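You operate a simulated robot arm through the tools that you are given. There is no shell and no other tool. Be economical: measure what you need, move in short steps, check, and stop when the job is done.

You run a simulated two-armed robot. Do the job below in one go: nothing can be reset, and whatever is moved stays where it is left.

JOB
Plug both hoses into the chiller, colour to colour, set it to 22 and start it.
Fine: shut the chiller door; power and pump go on only after both couplings are home.

The check looks at the end state, three seconds after you hand in, the way a careful person would. Anything else that was tipped, shoved, dropped, spilled or broken makes it a failure.

ROBOT AND FRAMES
Two 7-joint arms with two-finger grippers on one trunk, on a base that drives. Base frame: it is fixed to the floor where the robot stands at the start and does not move with it; the origin is under the middle of the robot, x ahead of it, y to its left, z up. Lengths are in m, angles in degrees, forces in N, time in s.
The left shoulder is at the start at [0.06, 0.123, 0.945], the right one opposite. With the tool pointing down near the work surface each hand reaches from about 0.16 to 0.64 m from the robot's upright axis, wherever it stands, measured 20 degrees to its own side. Places, roughly: air valve of the wash bench [-0.8, 0.6, 0.9]; blue socket [0.9, -0.5, 0.8]; chiller dial [0.7, -0.2, 0.8]; chiller door [0.5, -0.1, 0.4]; chiller switch [0.6, -0.4, 0.8]; clamp of the blue-grip setter [-1.7, -0.3, 1]; clamp of the red-grip setter [-1.8, -0.5, 1]; drain valve of the far trough [2.3, 0.2, 0.5]; fill valve of the far trough [2, 0.5, 0.9]; fill valve of the near trough [1.5, -0.4, 0.9]; pipe [2.5, 0.25, 0.5]; plug rod [1.5, -0.5, 0.5]; pump button [0.8, -0.1, 0.8]; rack stop bar [0.2, -1.5, 0.9]; red socket [1, -0.3, 0.8]; setter knob [-1.8, -0.4, 0.9]. Payload 1.47 kg a hand.
Tool frame (each hand has its own): the origin (TCP) lies between the finger pads and is the grasp point; the fingertips stand 0.016 m ahead of it; z points along the fingers, y is the line along which they close. The gripper opens to 0.087 m. The gripper's body begins 0.055 m behind the TCP.
Orientation is that of the tool frame in the base frame, as a unit quaternion [w, x, y, z]. With the fingers straight down and closing along the base's y, the tool's x points along the base's -x, its y along +y and its z along -z.

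CONTROLS
- The arms move only by the tool drive_tool. It takes "left_series", "right_series" or both (then of equal length, played together; a hand with none holds still); each is a list of rows, each a list of 7 numbers: the shift along the base's x, y, z in units of 40 mm (1.0 is 40 mm), then the turn, a rotation vector about the base's x, y, z in units of 4 degrees (1.0 is 4 degrees), then the finger opening in m, from 0 to 0.087. In form: [[dx, dy, dz, ax, ay, az, fingers], ...]. A call has 1 to 10 rows; each row shifts and turns the commanded pose from where the row before left it. A call with a number of a shift or a turn outside -1 to 1 is refused whole. Rows are played at 5 a second. More than 0.05 m and 8.6 degrees between two rows, or a gripper value outside its range, and nothing of the call is played. A pose out of reach is approached as far as the arm can. The call stops where the force on the tool passes 90 N (or 10 N more than at its start, if that is more) or the arm is blocked; 0.2 s more then pass. The fingers move at their own pace (about 0.153 m/s each) and stop on an object; they squeeze with about 23 N. The grip force told is the motor's: it shows also when the fingers shut on nothing. Time passes only in rows, and 0.2 s behind the last, so rows that do not move let the fingers close. It gives the time, the measured TCP pose, the force on the tool (base axes), the opening and the grip force at its end, in the units of the frame above (readings bear some noise), with the torque about the TCP (base axes, N m) and any sound that the robot's microphone picked up.
- Cameras (640 x 400 px; columns grow to the right, rows downward): "scene" is now at [0.0816, -0.0201, 1.4951]; the picture's right is [-0.27, -0.96, 0.00], its down [-0.76, 0.22, -0.62] and it looks along [0.59, -0.17, -0.79] (base axes); focal length 265 px, centre (320, 200). "left" rides on the left gripper at [0.073, -0.012, -0.09] in its tool frame; the picture's right is [0.16, 0.99, 0.00], its down [-0.72, 0.12, -0.68] and it looks along [-0.67, 0.11, 0.73] (tool axes); focal length 247 px, centre (320, 200). "right" rides on the right gripper at [0.073, 0.012, -0.09] in its tool frame; the picture's right is [-0.16, 0.99, 0.00], its down [-0.72, -0.12, -0.68] and it looks along [-0.67, -0.11, 0.73] (tool axes); focal length 247 px, centre (320, 200). There is no depth. A picture from a camera that has moved, and an enlarged one, comes with that camera's place and axes in the base frame and with its lens.
- snapshot(camera): a new picture of that camera. No time passes.
- lift_body(by): slides the trunk up (or, below 0, down) by that many m; the arms and the scene camera ride with it, the base frame stays. It gives what a move gives, with no picture.
- steer(legs): drives the robot by 1 to 6 legs, each [ahead, left, turn to the left] in m, m and degrees, along the robot's own axes; the way and the turn of a leg run together, so that a leg with both is an arc; at most 1.5 m and 180 degrees a leg. The arms and the cameras ride along, it lands a little off, and it stops where it bumps. It gives what a move gives.
- turn_head(pan, tilt): turns the head with the scene camera to pan (to the left, within 120 degrees either way) and tilt (down, from -29 to 69), counted from straight ahead of the robot. It gives what a move gives.
- close_up(camera, box): a new picture of the part [left, top, right, bottom] of that camera's present view, enlarged. No time passes.
- close_job(): hands the job in; it is judged then, once.

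Go step by step. Nothing tells you exact positions but the pictures and the camera data: compare them with the known pose of the tool, close in by small moves and look again before you grip or let go. The budget is 120 turns and 88 pictures, counting those below and the enlarged ones. Unless the task says otherwise, let go and move clear before handing in, and close with one line.

The tools are called after "Request:" by a JSON object that holds its "fn" and its "kwargs". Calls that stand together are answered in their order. drive_tool: Moves the arms, as the interface text tells. Its arguments: {"type":"object","properties":{"left_series":{"type":"array","items":{"type":"array","items":{"type":"number"}}},"right_series":{"type":"array","items":{"type":"array","items":{"type":"number"}}}},"required":[]} The other tools are called the same way: lift_body (by) slides the trunk up or down; steer (legs) drives the base; turn_head (pan, tilt) turns the head that bears the scene camera; snapshot (camera) takes a picture; close_up (camera, box) takes an enlarged picture of a part of a camera's view; close_job () hands the job in.

At the start:

```text
time: 0.0
left_tool_pos: [0.534, 0.0475, 1.1138]
left_orientation: [0.0, 0.0, 1.0, 0.0]
left_wrist_force: [-0.4, 0.6, 0.4]
left_torque: [-0.06, -0.05, -0.01]
left_gripper_width: 0.087
left_grip_force: 0.2
right_tool_pos: [0.4036, -0.3336, 1.1294]
right_orientation: [0.0, 0.0, 1.0, -0.001]
right_wrist_force: [-0.4, -0.6, -1.1]
right_torque: [-0.01, 0.01, 0.0]
right_gripper_width: 0.0871
right_grip_force: 0.1
trunk travel left (down, up): [-0.1, 0.13]
robot x, y, heading: [-0.0036, -0.0023, 0.0]
head pan, tilt: [-15.8, 52.0]
```

scene: 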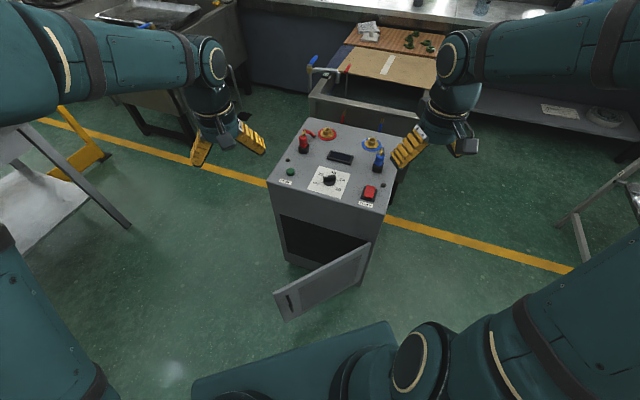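
right: 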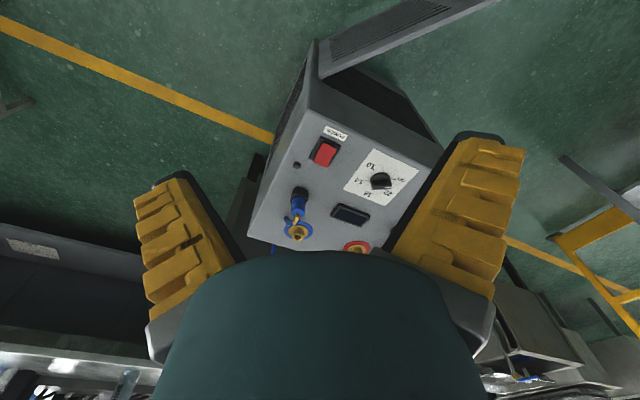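
left: 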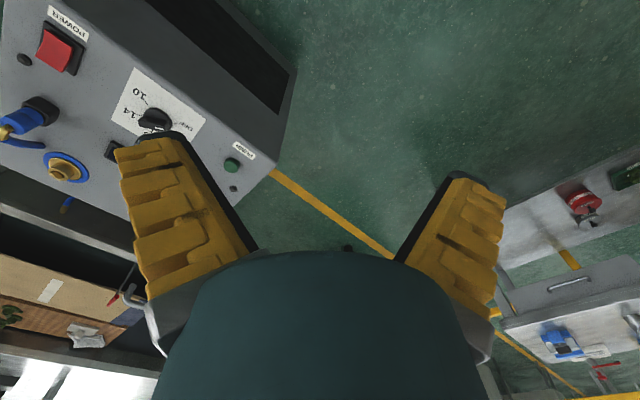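

I see the chiller ahead with its door open, and red and blue plugs that seem parked in holders beside the sockets. I'll look closer first.

Request:
{"fn": "close_up", "kwargs": {"camera": "scene", "box": [260, 100, 420, 200]}}

Request:
{"fn": "close_up", "kwargs": {"camera": "scene", "box": [240, 160, 440, 330]}}

Request:
{"fn": "close_up", "kwargs": {"camera": "right", "box": [240, 100, 440, 260]}}

```text
4.00 times, centred on (340, 150) of scene
camera zoom: at [0.0816, -0.0201, 1.4951], right [-0.27, -0.96, 0.0], down [-0.76, 0.22, -0.62], along [0.59, -0.17, -0.79], focal length 1061 px, centre (240, 400)
```

zoom: 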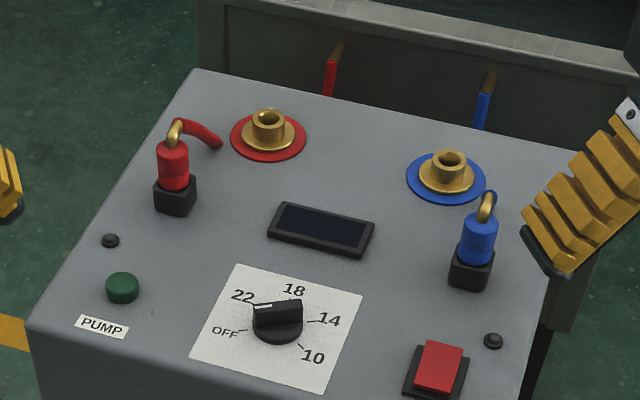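

```text
2.35 times, centred on (340, 245) of scene
camera zoom: at [0.0816, -0.0201, 1.4951], right [-0.27, -0.96, 0.0], down [-0.76, 0.22, -0.62], along [0.59, -0.17, -0.79], focal length 624 px, centre (273, 94)
```

zoom: 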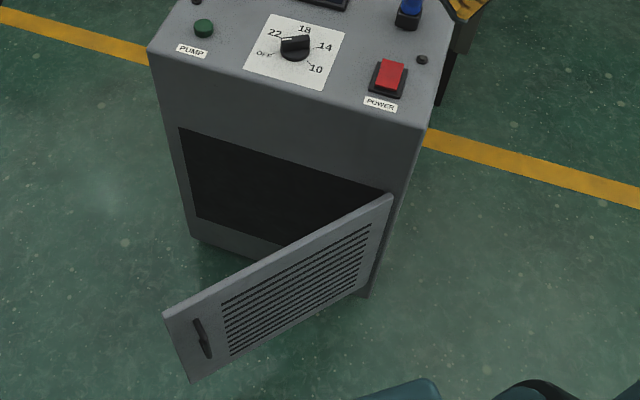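

```text
2.50 times, centred on (340, 180) of right
camera zoom: at [0.3288, -0.3215, 1.2178], right [0.16, 0.99, 0.0], down [0.72, -0.12, 0.68], along [0.67, -0.11, -0.73], focal length 617 px, centre (270, 250)
```

zoom: 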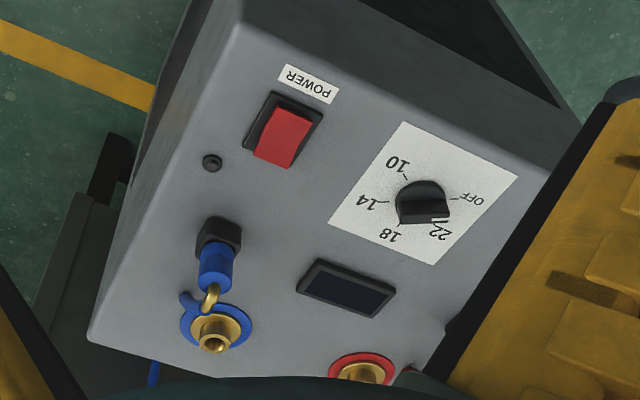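

Request:
{"fn": "drive_tool", "kwargs": {"right_series": [[0, -1, 0, 0, 0, 0, 0.087], [0, -1, 0, 0, 0, 0, 0.087], [0, -1, 0, 0, 0, 0, 0.087], [0, -1, 0, 0, 0, 0, 0.087]], "left_series": [[-1, -1, 0, 0, 0, 0, 0.087], [-1, -1, 0, 0, 0, 0, 0.087], [-1, -1, 0, 0, 0, 0, 0.087], [0, -1, 0, 0, 0, 0, 0.087]]}}

Request:
{"fn": "snapshot", "kwargs": {"camera": "left"}}

Request:
{"fn": "snapshot", "kwargs": {"camera": "right"}}

Request:
{"fn": "close_up", "kwargs": {"camera": "scene", "box": [260, 80, 420, 180]}}

```text
refused: row 1 steps farther than a row can; nothing moved
```

```text
81 pictures are left
camera left: at [0.4618, 0.0341, 1.2024], right [-0.16, 0.99, 0.0], down [0.72, 0.12, 0.68], along [0.67, 0.11, -0.73], focal length 247 px, centre (320, 200)
```

left: 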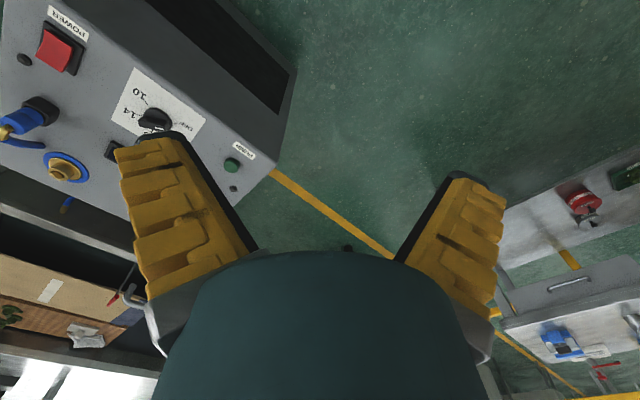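

```text
80 pictures are left
camera right: at [0.3288, -0.3215, 1.2178], right [0.16, 0.99, 0.0], down [0.72, -0.12, 0.68], along [0.67, -0.11, -0.73], focal length 247 px, centre (320, 200)
```

right: 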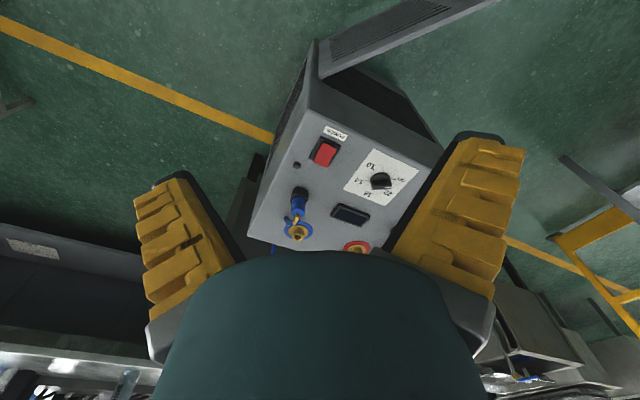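

```text
4.00 times, centred on (340, 130) of scene
camera zoom: at [0.0816, -0.0201, 1.4951], right [-0.27, -0.96, 0.0], down [-0.76, 0.22, -0.62], along [0.59, -0.17, -0.79], focal length 1061 px, centre (240, 480)
```

zoom: 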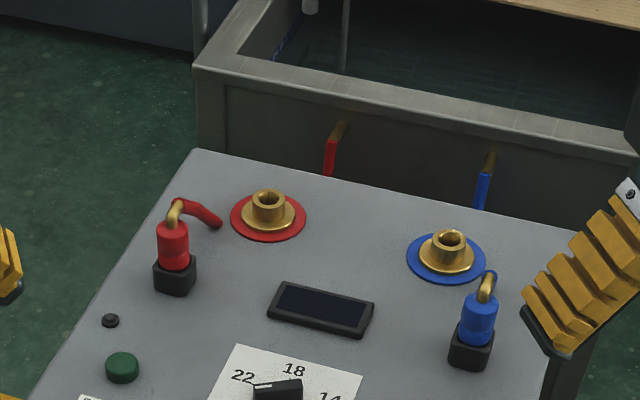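

The row step was too long, so nothing moved. I'll send smaller steps.

Request:
{"fn": "drive_tool", "kwargs": {"right_series": [[0, -1, 0, 0, 0, 0, 0.087], [0, -1, 0, 0, 0, 0, 0.087], [0, -1, 0, 0, 0, 0, 0.087], [0, -1, 0, 0, 0, 0, 0.087], [0, 0, 0, 0, 0, 0, 0.087]], "left_series": [[0, -0.8, 0, 0, 0, 0, 0.087], [0, -0.8, 0, 0, 0, 0, 0.087], [0, -0.8, 0, 0, 0, 0, 0.087], [0, -0.8, 0, 0, 0, 0, 0.087], [0, -0.8, 0, 0, 0, 0, 0.087]]}}

Request:
{"fn": "snapshot", "kwargs": {"camera": "left"}}

Request:
{"fn": "snapshot", "kwargs": {"camera": "right"}}

```text
time: 1.2
left_tool_pos: [0.5339, -0.1135, 1.1133]
left_orientation: [0.0, 0.0, 1.0, 0.0]
left_wrist_force: [0.3, -0.4, 0.1]
left_torque: [0.01, -0.02, -0.02]
left_gripper_width: 0.0868
left_grip_force: 0.0
right_tool_pos: [0.4046, -0.494, 1.1278]
right_orientation: [0.0, 0.001, 1.0, 0.0]
right_wrist_force: [-0.2, 0.1, 0.6]
right_torque: [0.02, 0.0, -0.02]
right_gripper_width: 0.087
right_grip_force: 0.1
trunk travel left (down, up): [-0.1, 0.13]
robot x, y, heading: [0.0012, 0.0032, 0.2]
head pan, tilt: [-15.8, 52.0]
```

```text
78 pictures are left
camera left: at [0.4612, -0.1271, 1.2021], right [-0.16, 0.99, 0.0], down [0.72, 0.12, 0.68], along [0.67, 0.11, -0.73], focal length 247 px, centre (320, 200)
```

left: 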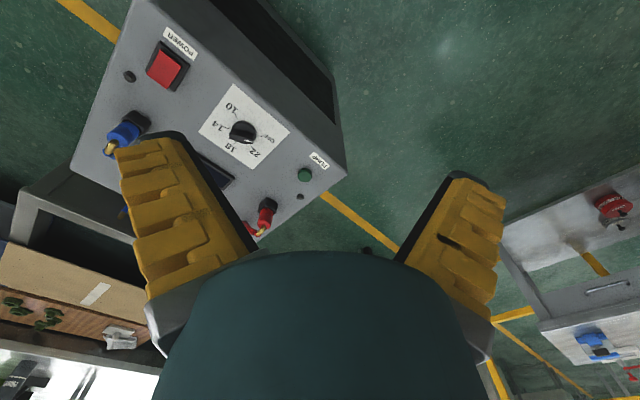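

```text
77 pictures are left
camera right: at [0.3294, -0.4835, 1.2173], right [0.16, 0.99, 0.0], down [0.72, -0.12, 0.68], along [0.67, -0.11, -0.73], focal length 247 px, centre (320, 200)
```

right: 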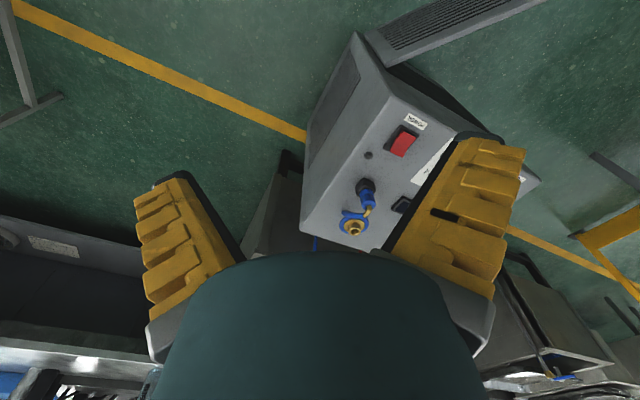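

Request:
{"fn": "close_up", "kwargs": {"camera": "left", "box": [190, 70, 310, 180]}}

Request:
{"fn": "close_up", "kwargs": {"camera": "right", "box": [300, 150, 420, 260]}}

Request:
{"fn": "close_up", "kwargs": {"camera": "scene", "box": [260, 110, 400, 210]}}

```text
3.64 times, centred on (250, 125) of left
camera zoom: at [0.4612, -0.1271, 1.2021], right [-0.16, 0.99, 0.0], down [0.72, 0.12, 0.68], along [0.67, 0.11, -0.73], focal length 898 px, centre (574, 473)
```

zoom: 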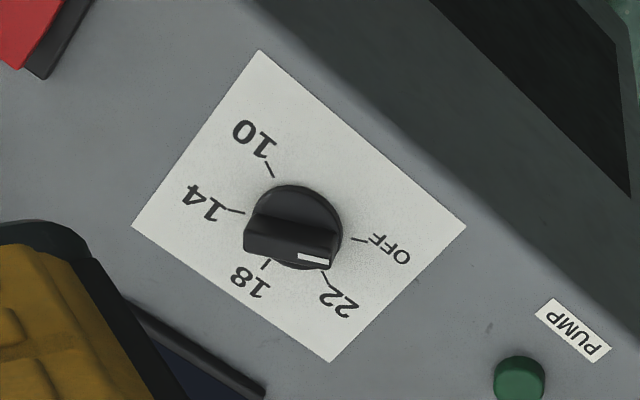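

```text
3.64 times, centred on (360, 205) of right
camera zoom: at [0.3294, -0.4835, 1.2173], right [0.16, 0.99, 0.0], down [0.72, -0.12, 0.68], along [0.67, -0.11, -0.73], focal length 898 px, centre (174, 182)
```

zoom: 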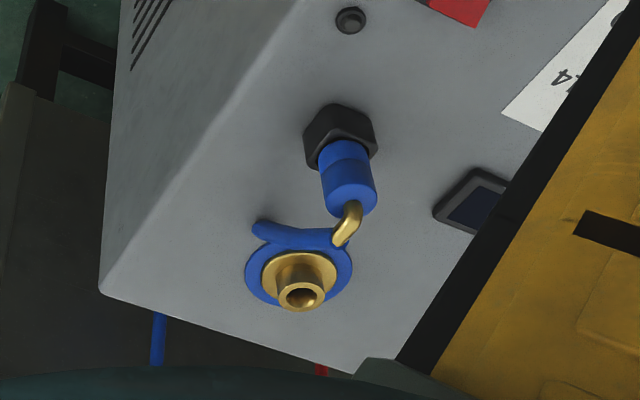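

```text
4.00 times, centred on (330, 160) of scene
camera zoom: at [0.0815, -0.0206, 1.4951], right [-0.27, -0.96, 0.0], down [-0.76, 0.22, -0.62], along [0.59, -0.17, -0.79], focal length 1061 px, centre (280, 360)
```

zoom: 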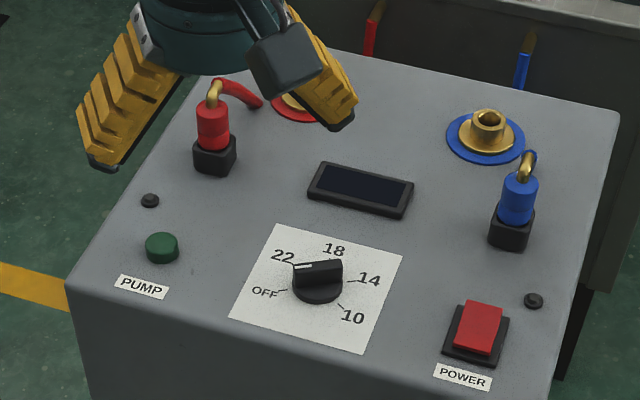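

The dial points at OFF, so 22 is 60° clockwise. The chiller is turned about 35° from me and its door stands open about 48°. I'll line the robot up square with its front, then look down at the base and the door.

Request:
{"fn": "steer", "kwargs": {"legs": [[0.085, 0.21, 0], [0, 0, -35.7]]}}

Request:
{"fn": "turn_head", "kwargs": {"pan": 0, "tilt": 60}}

Request:
{"fn": "snapshot", "kwargs": {"camera": "scene"}}

```text
time: 5.3
left_tool_pos: [0.4539, -0.1956, 1.1139]
left_orientation: [0.0, 0.304, 0.953, 0.0]
left_wrist_force: [-0.2, 0.6, -0.5]
left_torque: [-0.01, 0.0, 0.0]
left_gripper_width: 0.0872
left_grip_force: 0.1
right_tool_pos: [0.1278, -0.4283, 1.128]
right_orientation: [0.0, 0.305, 0.952, -0.001]
right_wrist_force: [-1.1, -0.2, -0.7]
right_torque: [-0.02, 0.0, 0.0]
right_gripper_width: 0.087
right_grip_force: 0.1
trunk travel left (down, up): [-0.1, 0.13]
robot x, y, heading: [0.084, 0.2107, -35.6]
head pan, tilt: [-15.8, 52.0]
```

```text
time: 6.1
left_tool_pos: [0.4545, -0.1931, 1.1137]
left_orientation: [0.0, 0.305, 0.952, 0.0]
left_wrist_force: [0.5, -0.5, 1.0]
left_torque: [-0.02, -0.01, -0.01]
left_gripper_width: 0.0868
left_grip_force: 0.0
right_tool_pos: [0.1276, -0.4289, 1.1275]
right_orientation: [0.0, 0.305, 0.952, -0.001]
right_wrist_force: [0.2, 0.3, -0.3]
right_torque: [0.0, 0.03, 0.0]
right_gripper_width: 0.0872
right_grip_force: 0.0
trunk travel left (down, up): [-0.1, 0.13]
robot x, y, heading: [0.0871, 0.209, -35.5]
head pan, tilt: [0.0, 60.0]
```

```text
73 pictures are left
camera scene: at [0.1473, 0.164, 1.4852], right [-0.58, -0.81, 0.0], down [-0.7, 0.5, -0.5], along [0.41, -0.29, -0.87], focal length 265 px, centre (320, 200)
```

scene: 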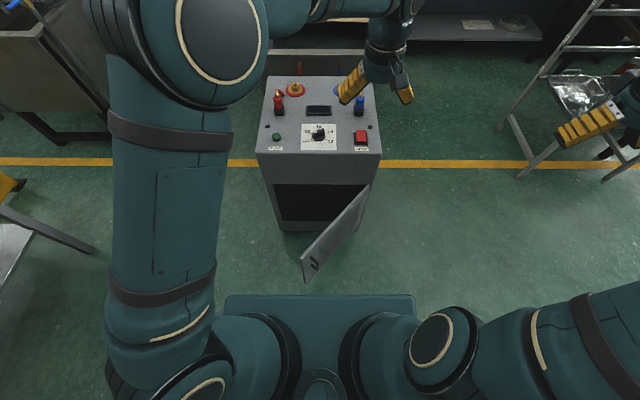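

Request:
{"fn": "drive_tool", "kwargs": {"left_series": [[-0.335, 0.82, 0, 0, 0, 0, 0], [-0.335, 0.82, 0, 0, 0, 0, 0], [-0.335, 0.82, 0, 0, 0, 0, 0], [-0.335, 0.82, 0, 0, 0, 0, 0], [-0.335, 0.82, 0, 0, 0, 0, 0], [0, 0, -1, 0, 0, 0, 0], [0, 0, -1, 0, 0, 0, 0], [0, 0, -1, 0, 0, 0, 0], [0, 0, -1, 0, 0, 0, 0], [0, 0, -1, 0, 0, 0, 0]]}}

Request:
{"fn": "drive_tool", "kwargs": {"left_series": [[0, 0, -1, 0, 0, 0, 0], [0, 0, -1, 0, 0, 0, 0], [0, 0, -1, 0, 0, 0, 0], [0, 0, -1, 0, 0, 0, 0], [0, 0, -1, 0, 0, 0, 0], [0, 0, -1, 0, 0, 0, 0], [0, 0, -1, 0, 0, 0, 0]]}}

Request:
{"fn": "snapshot", "kwargs": {"camera": "scene"}}

Request:
{"fn": "snapshot", "kwargs": {"camera": "left"}}

```text
time: 8.3
left_tool_pos: [0.3884, -0.0313, 0.9128]
left_orientation: [0.0, 0.305, 0.952, 0.0]
left_wrist_force: [-1.2, 0.1, 0.6]
left_torque: [0.01, -0.01, 0.01]
left_gripper_width: 0.0
left_grip_force: 22.9
right_tool_pos: [0.1274, -0.4301, 1.1273]
right_orientation: [0.0, 0.304, 0.953, 0.0]
right_wrist_force: [0.4, -0.6, 0.5]
right_torque: [0.0, 0.0, -0.03]
right_gripper_width: 0.0874
right_grip_force: 0.0
trunk travel left (down, up): [-0.1, 0.13]
robot x, y, heading: [0.0843, 0.2062, -35.5]
head pan, tilt: [0.0, 60.0]
```

```text
time: 9.9
left_tool_pos: [0.3874, -0.0305, 0.6319]
left_orientation: [0.001, 0.304, 0.953, 0.0]
left_wrist_force: [0.1, 0.6, 0.2]
left_torque: [0.02, 0.0, 0.01]
left_gripper_width: 0.0
left_grip_force: 23.0
right_tool_pos: [0.1281, -0.4299, 1.1282]
right_orientation: [0.0, 0.305, 0.952, 0.0]
right_wrist_force: [-0.4, 0.5, -0.6]
right_torque: [-0.02, 0.02, 0.01]
right_gripper_width: 0.0871
right_grip_force: 0.0
trunk travel left (down, up): [-0.1, 0.13]
robot x, y, heading: [0.0829, 0.2086, -35.6]
head pan, tilt: [0.0, 60.0]
```

```text
72 pictures are left
camera scene: at [0.1477, 0.1636, 1.4851], right [-0.58, -0.81, 0.0], down [-0.71, 0.5, -0.5], along [0.41, -0.29, -0.87], focal length 265 px, centre (320, 200)
```

scene: 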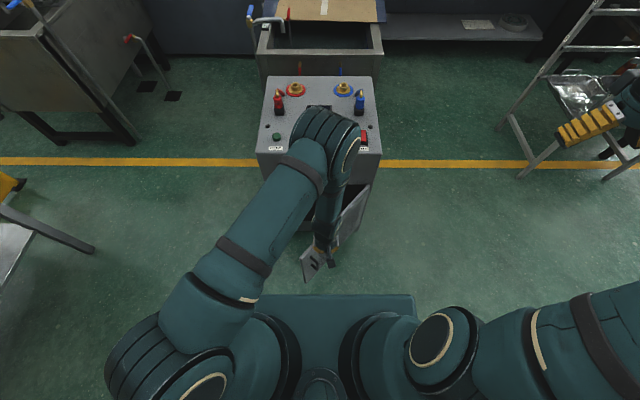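

```text
71 pictures are left
camera left: at [0.322, 0.001, 0.7213], right [0.45, 0.9, 0.0], down [0.66, -0.33, 0.68], along [0.61, -0.3, -0.73], focal length 247 px, centre (320, 200)
```

left: 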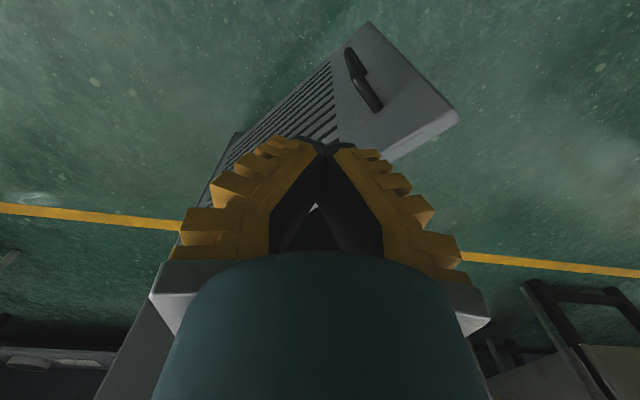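

Request:
{"fn": "drive_tool", "kwargs": {"left_series": [[0, 0, -1, 0, 0, 0, 0], [0, 0, -1, 0, 0, 0, 0], [0, 0, -1, 0, 0, 0, 0], [0, 0, -0.5, 0, 0, 0, 0], [0.814, -0.581, 0, 0, 0, 0, 0], [0.814, -0.581, 0, 0, 0, 0, 0], [0.814, -0.581, 0, 0, 0, 0, 0], [0.814, -0.581, 0, 0, 0, 0, 0]]}}

Request:
{"fn": "snapshot", "kwargs": {"camera": "scene"}}

```text
time: 11.7
left_tool_pos: [0.5175, -0.1239, 0.4926]
left_orientation: [0.0, 0.305, 0.952, 0.0]
left_wrist_force: [-0.4, -0.5, 0.1]
left_torque: [0.01, 0.03, 0.02]
left_gripper_width: 0.0001
left_grip_force: 22.7
right_tool_pos: [0.1275, -0.4287, 1.1287]
right_orientation: [0.0, 0.305, 0.952, 0.0]
right_wrist_force: [0.2, 0.4, -0.1]
right_torque: [0.01, -0.02, 0.0]
right_gripper_width: 0.0869
right_grip_force: 0.1
trunk travel left (down, up): [-0.1, 0.13]
robot x, y, heading: [0.0863, 0.2083, -35.4]
head pan, tilt: [0.0, 60.0]
```

```text
70 pictures are left
camera scene: at [0.1477, 0.164, 1.4851], right [-0.58, -0.81, 0.0], down [-0.71, 0.5, -0.5], along [0.41, -0.29, -0.87], focal length 265 px, centre (320, 200)
```

scene: 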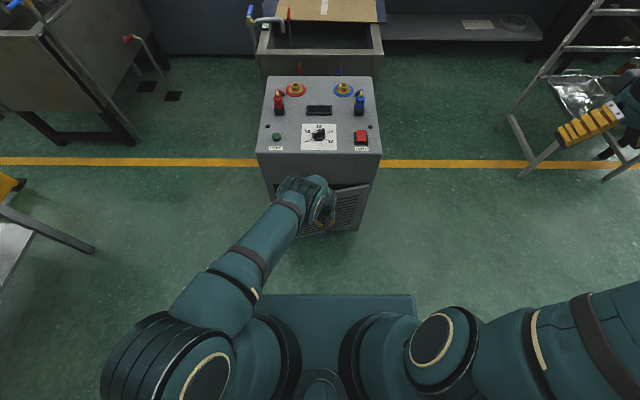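

Request:
{"fn": "drive_tool", "kwargs": {"left_series": [[0, 0, 0, -0.581, -0.814, 0, 0], [0, 0, 0, -0.581, -0.814, 0, 0], [0, 0, 0, -0.581, -0.814, 0, 0], [0.4, -0.29, 0, -0.581, -0.814, 0, 0], [0.4, -0.29, 0, -0.581, -0.814, 0, 0], [0.4, -0.29, 0, -0.581, -0.814, 0, 0], [0.4, -0.29, 0, 0, 0, 0, 0], [0.4, -0.29, 0, 0, 0, 0, 0]]}}

Request:
{"fn": "snapshot", "kwargs": {"camera": "scene"}}

```text
time: 13.5
left_tool_pos: [0.5876, -0.1773, 0.4913]
left_orientation: [0.192, 0.299, 0.933, -0.065]
left_wrist_force: [-0.8, -0.2, 0.2]
left_torque: [0.01, -0.03, 0.0]
left_gripper_width: 0.0
left_grip_force: 23.1
left hand out of reach, approached as far as the arm can: row 8
right_tool_pos: [0.1278, -0.4285, 1.1289]
right_orientation: [0.0, 0.305, 0.952, -0.001]
right_wrist_force: [0.2, -0.2, 0.1]
right_torque: [-0.01, -0.03, 0.01]
right_gripper_width: 0.087
right_grip_force: 0.0
trunk travel left (down, up): [-0.1, 0.13]
robot x, y, heading: [0.0834, 0.2067, -35.6]
head pan, tilt: [0.0, 60.0]
```

```text
69 pictures are left
camera scene: at [0.1475, 0.1642, 1.4852], right [-0.58, -0.81, 0.0], down [-0.7, 0.5, -0.5], along [0.41, -0.29, -0.87], focal length 265 px, centre (320, 200)
```

scene: 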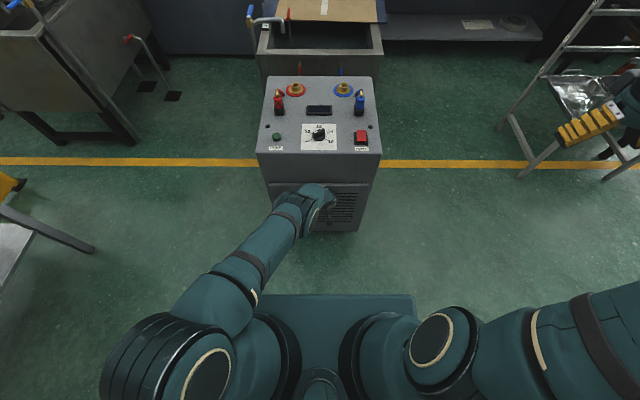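

Request:
{"fn": "steer", "kwargs": {"legs": [[0.035, 0, 0]]}}

Request:
{"fn": "close_up", "kwargs": {"camera": "scene", "box": [240, 140, 400, 240]}}

```text
time: 14.4
left_tool_pos: [0.6091, -0.1923, 0.4874]
left_orientation: [0.187, 0.302, 0.933, -0.061]
left_wrist_force: [-55.3, 31.4, 16.7]
left_torque: [-0.06, 0.02, -0.17]
left_gripper_width: 0.0058
left_grip_force: 27.4
right_tool_pos: [0.1518, -0.4466, 1.1289]
right_orientation: [0.002, 0.304, 0.953, 0.0]
right_wrist_force: [-0.1, -0.7, -0.2]
right_torque: [-0.01, 0.01, -0.05]
right_gripper_width: 0.0872
right_grip_force: 0.1
trunk travel left (down, up): [-0.1, 0.13]
robot x, y, heading: [0.1133, 0.1875, -35.5]
head pan, tilt: [0.0, 60.0]
```

```text
4.00 times, centred on (320, 190) of scene
camera zoom: at [0.1711, 0.1467, 1.4854], right [-0.58, -0.81, 0.0], down [-0.7, 0.5, -0.5], along [0.41, -0.29, -0.86], focal length 1061 px, centre (320, 240)
```

zoom: 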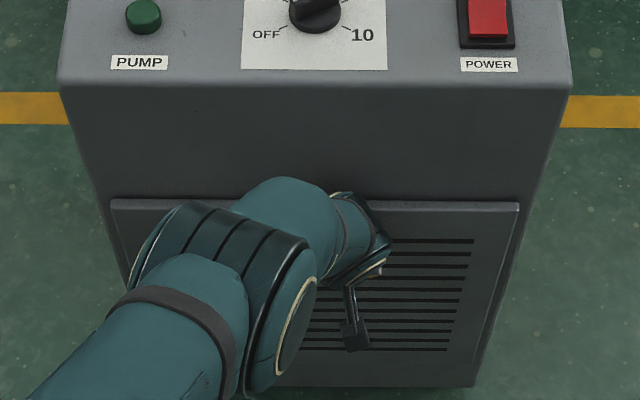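

The door is shut against its frame. I'll back the hand off and raise it, then check that the door stays shut and the chiller hasn't moved.

Request:
{"fn": "drive_tool", "kwargs": {"left_series": [[-0.814, 0.581, 0, 0, 0, 0, 0], [-0.814, 0.581, 0, 0.581, 0.814, 0, 0], [-0.814, 0.581, 0, 0.581, 0.814, 0, 0], [-0.814, 0.581, 0, 0.581, 0.814, 0, 0], [-0.814, 0.581, 0, 0.581, 0.814, 0, 0], [0, 0, 1, 0.581, 0.814, 0, 0], [0, 0, 1, 0.581, 0.814, 0, 0], [0, 0, 1, 0, 0, 0, 0], [0, 0, 1, 0, 0, 0, 0], [0, 0, 1, 0, 0, 0, 0]]}}

Request:
{"fn": "drive_tool", "kwargs": {"left_series": [[0, 0.7, 0.7, 0, 0, 0, 0.08], [0, 0.7, 0.7, 0, 0, 0, 0.08], [0, 0.7, 0.7, 0, 0, 0, 0.08], [0, 0.7, 0.7, 0, 0, 0, 0.08], [0, 0.7, 0.7, 0, 0, 0, 0.08], [0, 0.7, 0.7, 0, 0, 0, 0.08], [0, 0.7, 0.7, 0, 0, 0, 0.08], [0, 0, 1, 0, 0, 0, 0.08], [0, 0, 1, 0, 0, 0, 0.08], [0, 0, 1, 0, 0, 0, 0.08]]}}

Request:
{"fn": "snapshot", "kwargs": {"camera": "scene"}}

Request:
{"fn": "close_up", "kwargs": {"camera": "scene", "box": [230, 60, 410, 240]}}

```text
time: 16.6
left_tool_pos: [0.4456, -0.0771, 0.6848]
left_orientation: [-0.014, 0.308, 0.951, 0.003]
left_wrist_force: [0.6, 0.1, 0.1]
left_torque: [-0.01, 0.03, 0.02]
left_gripper_width: 0.0001
left_grip_force: 27.6
right_tool_pos: [0.1553, -0.4493, 1.128]
right_orientation: [0.0, 0.305, 0.952, -0.001]
right_wrist_force: [0.2, 1.0, 0.5]
right_torque: [-0.02, 0.0, -0.01]
right_gripper_width: 0.087
right_grip_force: 0.0
trunk travel left (down, up): [-0.1, 0.13]
robot x, y, heading: [0.1105, 0.1888, -35.8]
head pan, tilt: [0.0, 60.0]
```

```text
time: 18.8
left_tool_pos: [0.4541, 0.1133, 1.0007]
left_orientation: [-0.014, 0.309, 0.951, 0.003]
left_wrist_force: [1.1, 0.2, 0.5]
left_torque: [0.0, 0.0, 0.02]
left_gripper_width: 0.0815
left_grip_force: 1.2
left hand out of reach, approached as far as the arm can: row 7
right_tool_pos: [0.156, -0.4477, 1.129]
right_orientation: [0.0, 0.305, 0.952, 0.0]
right_wrist_force: [-0.1, 0.6, 0.1]
right_torque: [0.0, 0.03, 0.02]
right_gripper_width: 0.0872
right_grip_force: 0.1
trunk travel left (down, up): [-0.1, 0.13]
robot x, y, heading: [0.1136, 0.1897, -35.4]
head pan, tilt: [0.0, 60.0]
```

```text
67 pictures are left
camera scene: at [0.1749, 0.1454, 1.4853], right [-0.58, -0.81, 0.0], down [-0.7, 0.5, -0.5], along [0.41, -0.29, -0.87], focal length 265 px, centre (320, 200)
```

scene: 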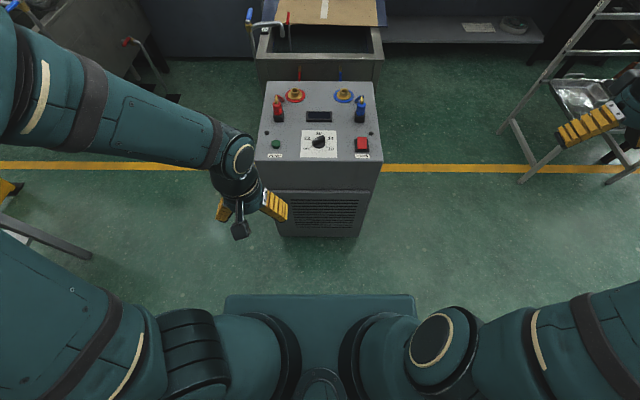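

```text
2.22 times, centred on (320, 150) of scene
camera zoom: at [0.1749, 0.1454, 1.4853], right [-0.58, -0.81, 0.0], down [-0.7, 0.5, -0.5], along [0.41, -0.29, -0.87], focal length 589 px, centre (320, 311)
```

zoom: 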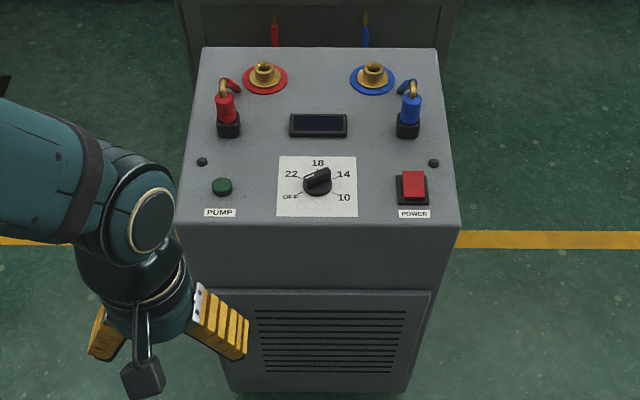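

Request:
{"fn": "steer", "kwargs": {"legs": [[0.29, 0, 0]]}}

Request:
{"fn": "snapshot", "kwargs": {"camera": "scene"}}

```text
time: 20.8
left_tool_pos: [0.6933, -0.0593, 1.0004]
left_orientation: [-0.013, 0.309, 0.951, 0.001]
left_wrist_force: [0.9, -0.7, -0.6]
left_torque: [0.03, 0.01, -0.02]
left_gripper_width: 0.0818
left_grip_force: 1.0
right_tool_pos: [0.3924, -0.6197, 1.1272]
right_orientation: [0.0, 0.307, 0.952, 0.0]
right_wrist_force: [0.1, 0.4, 0.8]
right_torque: [-0.03, 0.02, -0.01]
right_gripper_width: 0.0868
right_grip_force: 0.0
trunk travel left (down, up): [-0.1, 0.13]
robot x, y, heading: [0.3517, 0.014, -35.6]
head pan, tilt: [0.0, 60.0]
```

```text
65 pictures are left
camera scene: at [0.4137, -0.027, 1.4851], right [-0.58, -0.81, 0.0], down [-0.7, 0.51, -0.5], along [0.41, -0.29, -0.87], focal length 265 px, centre (320, 200)
```

scene: 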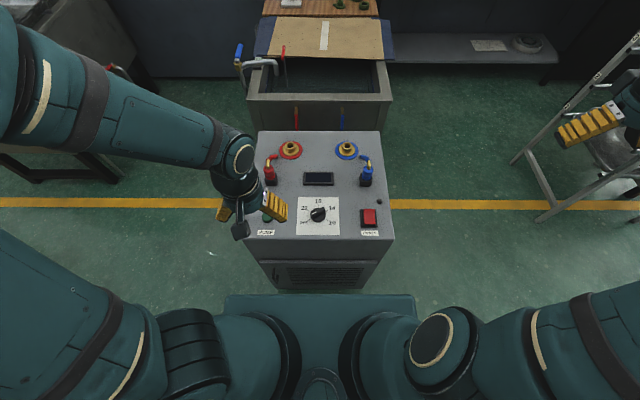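

Request:
{"fn": "drive_tool", "kwargs": {"right_series": [[0.495, 0.694, 0, -0.581, -0.814, 0, 0.087], [0.495, 0.694, 0, -0.581, -0.814, 0, 0.087], [0.495, 0.694, 0, -0.581, -0.814, 0, 0.087], [0.495, 0.694, 0, -0.581, -0.814, 0, 0.087], [0.495, 0.694, 0, -0.581, -0.814, 0, 0.087], [0.495, 0.694, 0, -0.581, -0.814, 0, 0.087], [0.495, 0.694, 0, -0.581, -0.814, 0, 0.087], [0.495, 0.694, 0, -0.581, -0.814, 0, 0.087], [0.495, 0.694, 0, -0.581, -0.814, 0, 0.087], [0.495, 0.694, 0, -0.581, -0.814, 0, 0.087]]}}

Request:
{"fn": "snapshot", "kwargs": {"camera": "right"}}

Request:
{"fn": "close_up", "kwargs": {"camera": "scene", "box": [240, 120, 400, 240]}}

```text
time: 23.0
left_tool_pos: [0.6932, -0.0589, 1.0009]
left_orientation: [-0.014, 0.308, 0.951, 0.003]
left_wrist_force: [0.0, 0.5, 0.6]
left_torque: [-0.03, 0.01, 0.01]
left_gripper_width: 0.0817
left_grip_force: 1.6
right_tool_pos: [0.5907, -0.3389, 1.1281]
right_orientation: [0.326, 0.287, 0.895, -0.104]
right_wrist_force: [0.1, 0.2, -0.2]
right_torque: [-0.03, 0.04, -0.03]
right_gripper_width: 0.087
right_grip_force: 0.1
trunk travel left (down, up): [-0.1, 0.13]
robot x, y, heading: [0.3486, 0.0193, -36.0]
head pan, tilt: [0.0, 60.0]
```

```text
64 pictures are left
camera right: at [0.5033, -0.2646, 1.1504], right [0.67, 0.73, 0.1], down [0.03, -0.16, 0.99], along [0.74, -0.66, -0.13], focal length 247 px, centre (320, 200)
```

right: 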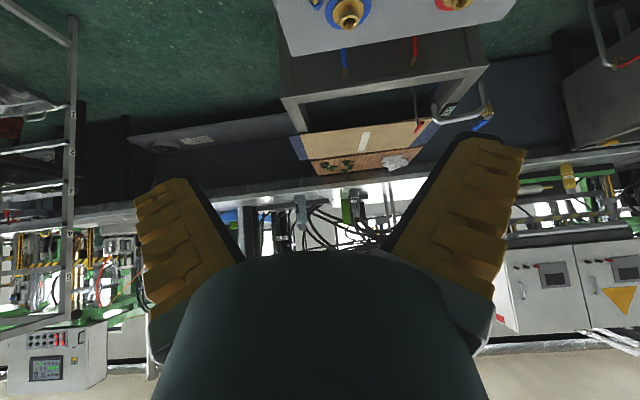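

```text
3.33 times, centred on (320, 180) of scene
camera zoom: at [0.4134, -0.0256, 1.4852], right [-0.58, -0.81, 0.0], down [-0.7, 0.5, -0.5], along [0.41, -0.29, -0.87], focal length 884 px, centre (320, 267)
```

zoom: 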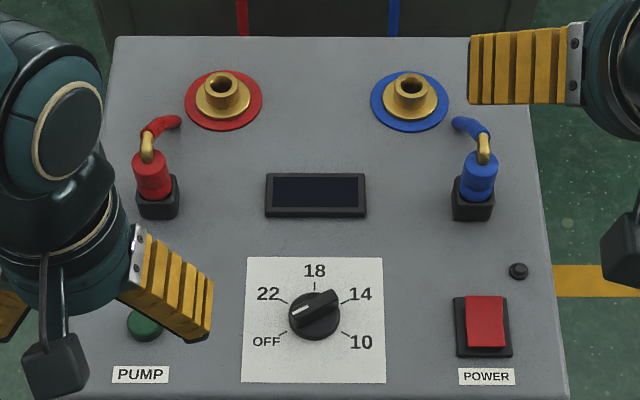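

Request:
{"fn": "drive_tool", "kwargs": {"right_series": [[0.33, -0.233, -0.9, 0, 0, 0, 0.08], [0.33, -0.233, -0.9, 0, 0, 0, 0.08], [0.33, -0.233, -0.9, 0, 0, 0, 0.08], [0.33, -0.233, -0.9, 0, 0, 0, 0.08], [0.33, -0.233, -0.9, 0, 0, 0, 0.08], [0.33, -0.233, -0.9, 0, 0, 0, 0.08], [0.33, -0.233, -0.9, 0, 0, 0, 0.08]]}}

Request:
{"fn": "snapshot", "kwargs": {"camera": "right"}}

Request:
{"fn": "close_up", "kwargs": {"camera": "scene", "box": [300, 100, 460, 220]}}

```text
time: 24.6
left_tool_pos: [0.693, -0.0605, 0.9991]
left_orientation: [-0.014, 0.309, 0.951, 0.002]
left_wrist_force: [0.7, -0.4, -0.9]
left_torque: [0.02, -0.04, -0.01]
left_gripper_width: 0.0818
left_grip_force: 0.9
right_tool_pos: [0.6821, -0.4072, 0.8751]
right_orientation: [0.326, 0.288, 0.894, -0.103]
right_wrist_force: [0.0, 0.4, -0.9]
right_torque: [0.01, 0.02, 0.01]
right_gripper_width: 0.0815
right_grip_force: 0.7
trunk travel left (down, up): [-0.1, 0.13]
robot x, y, heading: [0.351, 0.0138, -35.6]
head pan, tilt: [0.0, 60.0]
```

```text
62 pictures are left
camera right: at [0.5947, -0.3316, 0.8969], right [0.67, 0.73, 0.1], down [0.03, -0.16, 0.99], along [0.74, -0.66, -0.13], focal length 247 px, centre (320, 200)
```

right: 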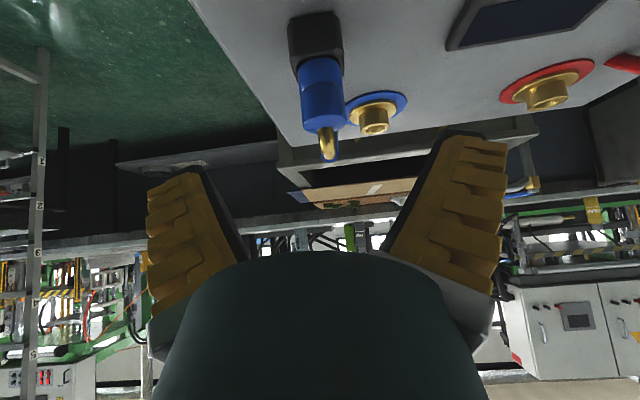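

```text
3.33 times, centred on (380, 160) of scene
camera zoom: at [0.4134, -0.027, 1.4851], right [-0.58, -0.81, 0.0], down [-0.7, 0.51, -0.5], along [0.41, -0.29, -0.87], focal length 884 px, centre (120, 333)
```

zoom: 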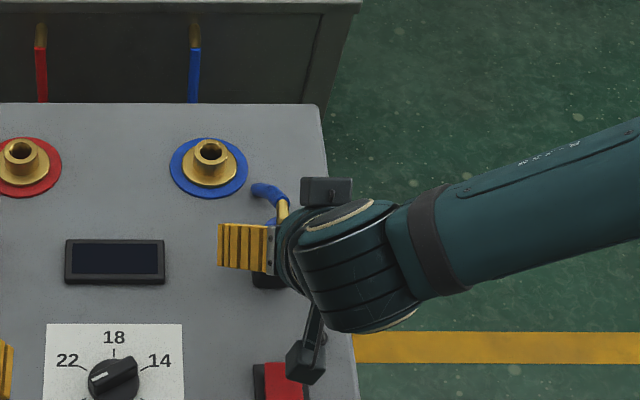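

Request:
{"fn": "drive_tool", "kwargs": {"right_series": [[0.44, -0.29, -0.68, 0, 0, 0, 0.08], [0.44, -0.29, -0.68, 0, 0, 0, 0.08], [0.44, -0.29, -0.68, 0, 0, 0, 0.08], [0, 0, 0, 0, 0, 0, 0.08]]}}

Request:
{"fn": "snapshot", "kwargs": {"camera": "right"}}

```text
time: 25.6
left_tool_pos: [0.6934, -0.0586, 0.9998]
left_orientation: [-0.014, 0.309, 0.951, 0.003]
left_wrist_force: [-1.0, -0.5, 0.4]
left_torque: [0.02, -0.02, 0.03]
left_gripper_width: 0.0817
left_grip_force: 0.9
right_tool_pos: [0.7354, -0.4405, 0.7943]
right_orientation: [0.326, 0.288, 0.894, -0.104]
right_wrist_force: [-1.0, -0.1, -0.1]
right_torque: [0.02, 0.0, 0.01]
right_gripper_width: 0.0818
right_grip_force: 1.2
trunk travel left (down, up): [-0.1, 0.13]
robot x, y, heading: [0.3518, 0.0167, -35.7]
head pan, tilt: [0.0, 60.0]
```

```text
60 pictures are left
camera right: at [0.6477, -0.3664, 0.8161], right [0.67, 0.73, 0.1], down [0.03, -0.16, 0.99], along [0.74, -0.66, -0.13], focal length 247 px, centre (320, 200)
```

right: 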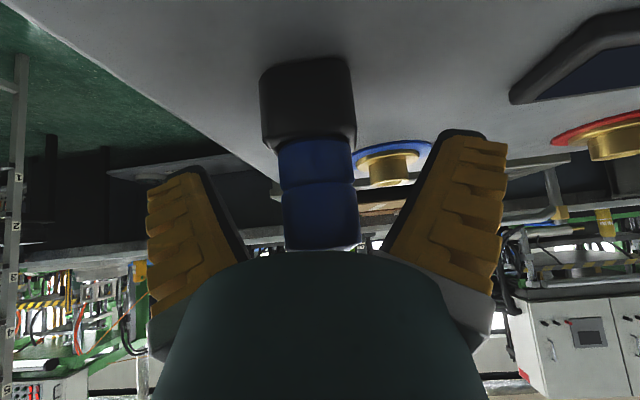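

Request:
{"fn": "drive_tool", "kwargs": {"right_series": [[0, 0, 0, 0, 0, 0, 0], [0, 0, 0, 0, 0, 0, 0], [0, 0, 0, 0, 0, 0, 0], [0, 0, 0.5, 0, 0, 0, 0], [0, 0, 0.5, 0, 0, 0, 0], [0, 0, 0.5, 0, 0, 0, 0], [0, 0, 0.5, 0, 0, 0, 0]]}}

Request:
{"fn": "snapshot", "kwargs": {"camera": "right"}}

Request:
{"fn": "close_up", "kwargs": {"camera": "scene", "box": [300, 100, 460, 220]}}

```text
time: 27.2
left_tool_pos: [0.6923, -0.0594, 0.9993]
left_orientation: [-0.013, 0.31, 0.951, 0.002]
left_wrist_force: [0.9, -0.2, -0.6]
left_torque: [0.02, -0.02, -0.03]
left_gripper_width: 0.0818
left_grip_force: 1.2
right_tool_pos: [0.7339, -0.441, 0.8748]
right_orientation: [0.326, 0.288, 0.894, -0.104]
right_wrist_force: [0.6, 0.0, -1.2]
right_torque: [0.0, -0.04, -0.01]
right_gripper_width: 0.0246
right_grip_force: 22.9
trunk travel left (down, up): [-0.1, 0.13]
robot x, y, heading: [0.3506, 0.0182, -35.9]
head pan, tilt: [0.0, 60.0]
```

```text
59 pictures are left
camera right: at [0.6469, -0.3658, 0.8963], right [0.67, 0.73, 0.1], down [0.03, -0.17, 0.99], along [0.74, -0.66, -0.13], focal length 247 px, centre (320, 200)
```

right: 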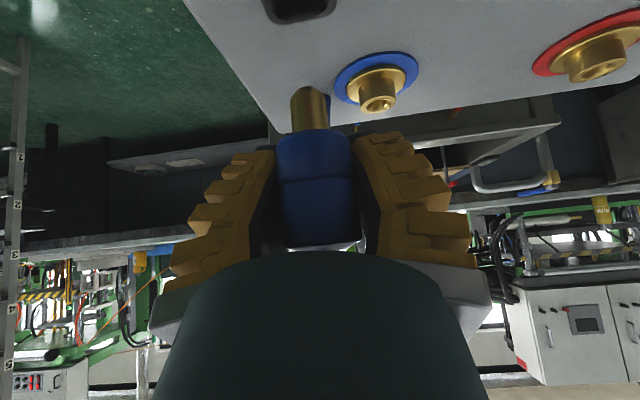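

```text
3.33 times, centred on (380, 160) of scene
camera zoom: at [0.4129, -0.0262, 1.4852], right [-0.58, -0.81, 0.0], down [-0.7, 0.5, -0.5], along [0.41, -0.29, -0.87], focal length 884 px, centre (120, 333)
```

zoom: 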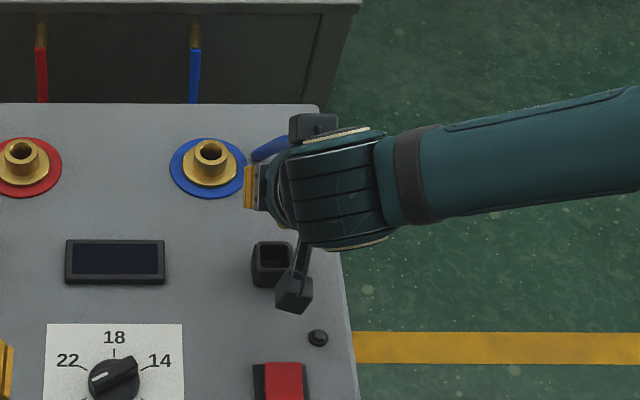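

Request:
{"fn": "drive_tool", "kwargs": {"right_series": [[0.875, -0.2, -0.2, 0, 0, 0, 0], [0.875, -0.2, -0.2, 0, 0, 0, 0], [0.875, -0.2, -0.2, 0, 0, 0, 0], [0.875, -0.2, -0.2, 0, 0, 0, 0], [0, 0, 0, 0, 0, 0, 0]]}}

Request:
{"fn": "snapshot", "kwargs": {"camera": "right"}}

Request:
{"fn": "close_up", "kwargs": {"camera": "scene", "box": [320, 100, 400, 150]}}

```text
time: 28.4
left_tool_pos: [0.6927, -0.0601, 1.0004]
left_orientation: [-0.013, 0.31, 0.951, 0.001]
left_wrist_force: [0.7, -0.6, 0.0]
left_torque: [0.01, 0.0, 0.02]
left_gripper_width: 0.0817
left_grip_force: 0.9
right_tool_pos: [0.8752, -0.4732, 0.8413]
right_orientation: [0.326, 0.288, 0.894, -0.104]
right_wrist_force: [-1.3, -0.3, -1.1]
right_torque: [-0.04, 0.01, -0.01]
right_gripper_width: 0.0249
right_grip_force: 22.3
trunk travel left (down, up): [-0.1, 0.13]
robot x, y, heading: [0.3519, 0.0193, -35.8]
head pan, tilt: [0.0, 60.0]
```

```text
57 pictures are left
camera right: at [0.7877, -0.398, 0.8633], right [0.67, 0.73, 0.1], down [0.03, -0.16, 0.99], along [0.74, -0.66, -0.13], focal length 247 px, centre (320, 200)
```

right: 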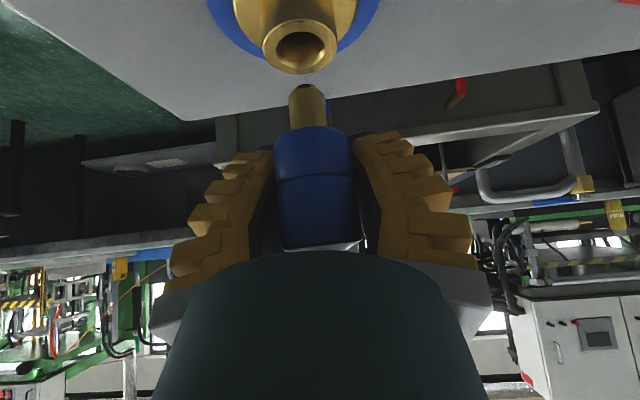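

```text
8.00 times, centred on (360, 125) of scene
camera zoom: at [0.4125, -0.0265, 1.4852], right [-0.58, -0.81, 0.0], down [-0.7, 0.5, -0.5], along [0.41, -0.29, -0.87], focal length 2122 px, centre (0, 800)
```

zoom: 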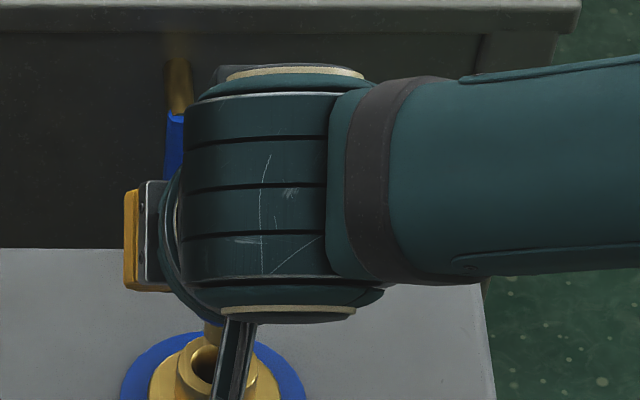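

Request:
{"fn": "drive_tool", "kwargs": {"right_series": [[0, 0, -0.25, 0, 0, 0, 0], [0, 0, -0.2, 0, 0, 0, 0], [0, 0, 0, 0, 0, 0, 0]]}}

Request:
{"fn": "close_up", "kwargs": {"camera": "right", "box": [220, 0, 400, 150]}}

```text
time: 29.2
left_tool_pos: [0.693, -0.059, 0.9996]
left_orientation: [-0.014, 0.31, 0.951, 0.002]
left_wrist_force: [0.2, 0.1, -0.3]
left_torque: [-0.02, 0.02, 0.01]
left_gripper_width: 0.0819
left_grip_force: 1.2
right_tool_pos: [0.8728, -0.4728, 0.8247]
right_orientation: [0.327, 0.287, 0.895, -0.103]
right_wrist_force: [-0.8, -0.5, -0.3]
right_torque: [-0.02, 0.03, 0.0]
right_gripper_width: 0.0
right_grip_force: 22.8
trunk travel left (down, up): [-0.1, 0.13]
robot x, y, heading: [0.3538, 0.0184, -35.8]
head pan, tilt: [0.0, 60.0]
```

```text
2.67 times, centred on (310, 75) of right
camera zoom: at [0.7875, -0.3976, 0.8457], right [0.67, 0.73, 0.1], down [0.03, -0.16, 0.99], along [0.74, -0.66, -0.13], focal length 659 px, centre (347, 533)
```

zoom: 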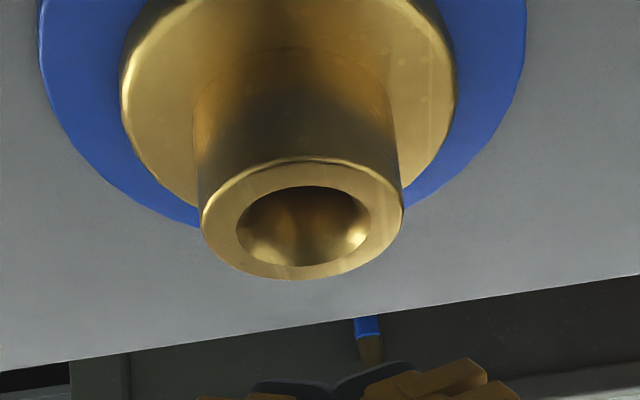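

The gripper shut on nothing, so the plug has slipped out. I need to find it.

Request:
{"fn": "snapshot", "kwargs": {"camera": "right"}}

Request:
{"fn": "snapshot", "kwargs": {"camera": "scene"}}

Request:
{"fn": "snapshot", "kwargs": {"camera": "left"}}

```text
54 pictures are left
camera right: at [0.7875, -0.3976, 0.8457], right [0.67, 0.73, 0.1], down [0.03, -0.16, 0.99], along [0.74, -0.66, -0.13], focal length 247 px, centre (320, 200)
```

right: 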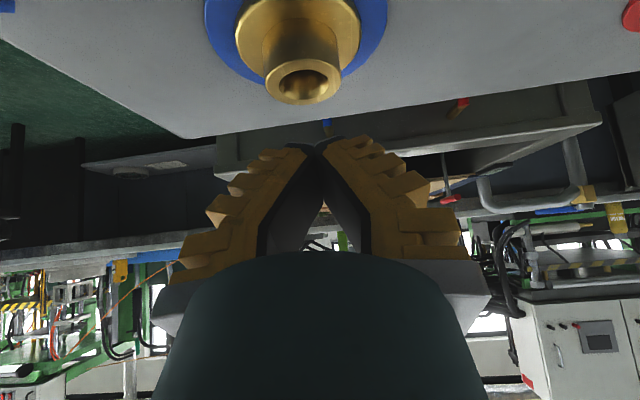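

```text
53 pictures are left
camera scene: at [0.4128, -0.0264, 1.4852], right [-0.58, -0.81, 0.0], down [-0.7, 0.5, -0.5], along [0.41, -0.29, -0.87], focal length 265 px, centre (320, 200)
```

scene: 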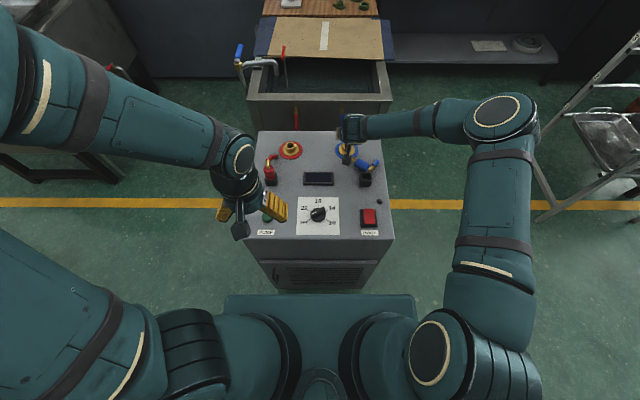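

```text
52 pictures are left
camera left: at [0.6297, -0.0285, 1.0908], right [0.45, 0.89, 0.0], down [0.67, -0.34, 0.66], along [0.59, -0.3, -0.75], focal length 247 px, centre (320, 200)
```

left: 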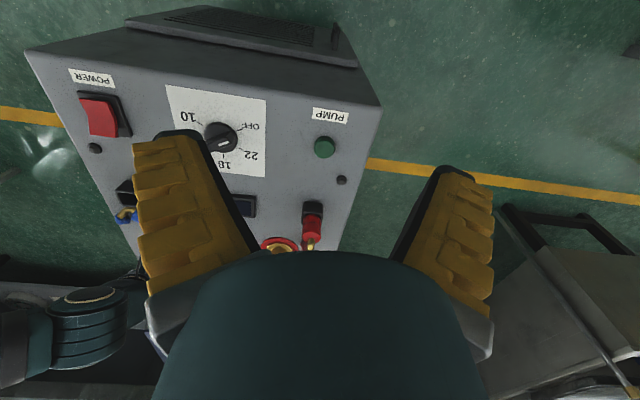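

Request:
{"fn": "close_up", "kwargs": {"camera": "scene", "box": [320, 130, 400, 190]}}

Request:
{"fn": "close_up", "kwargs": {"camera": "left", "box": [260, 180, 340, 250]}}

```text
6.67 times, centred on (360, 160) of scene
camera zoom: at [0.4128, -0.0264, 1.4852], right [-0.58, -0.81, 0.0], down [-0.7, 0.5, -0.5], along [0.41, -0.29, -0.87], focal length 1768 px, centre (53, 467)
```

zoom: 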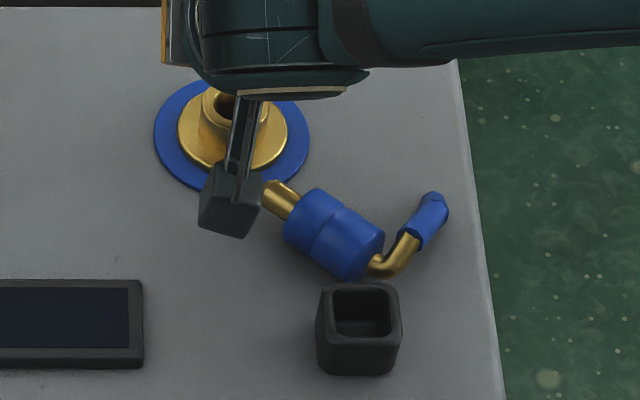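

```text
5.71 times, centred on (300, 215) of left
camera zoom: at [0.6297, -0.0285, 1.0908], right [0.45, 0.89, 0.0], down [0.67, -0.34, 0.66], along [0.59, -0.3, -0.75], focal length 1411 px, centre (434, 114)
```

zoom: 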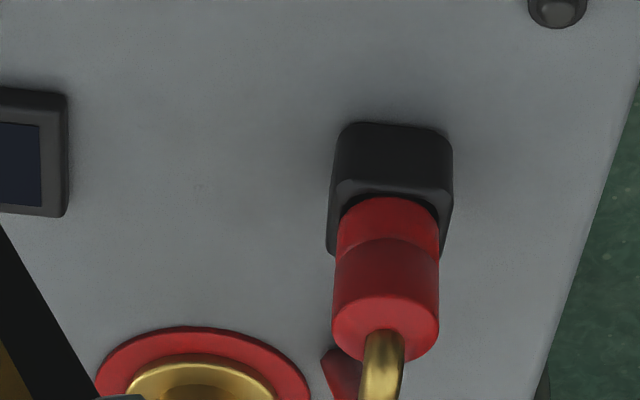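

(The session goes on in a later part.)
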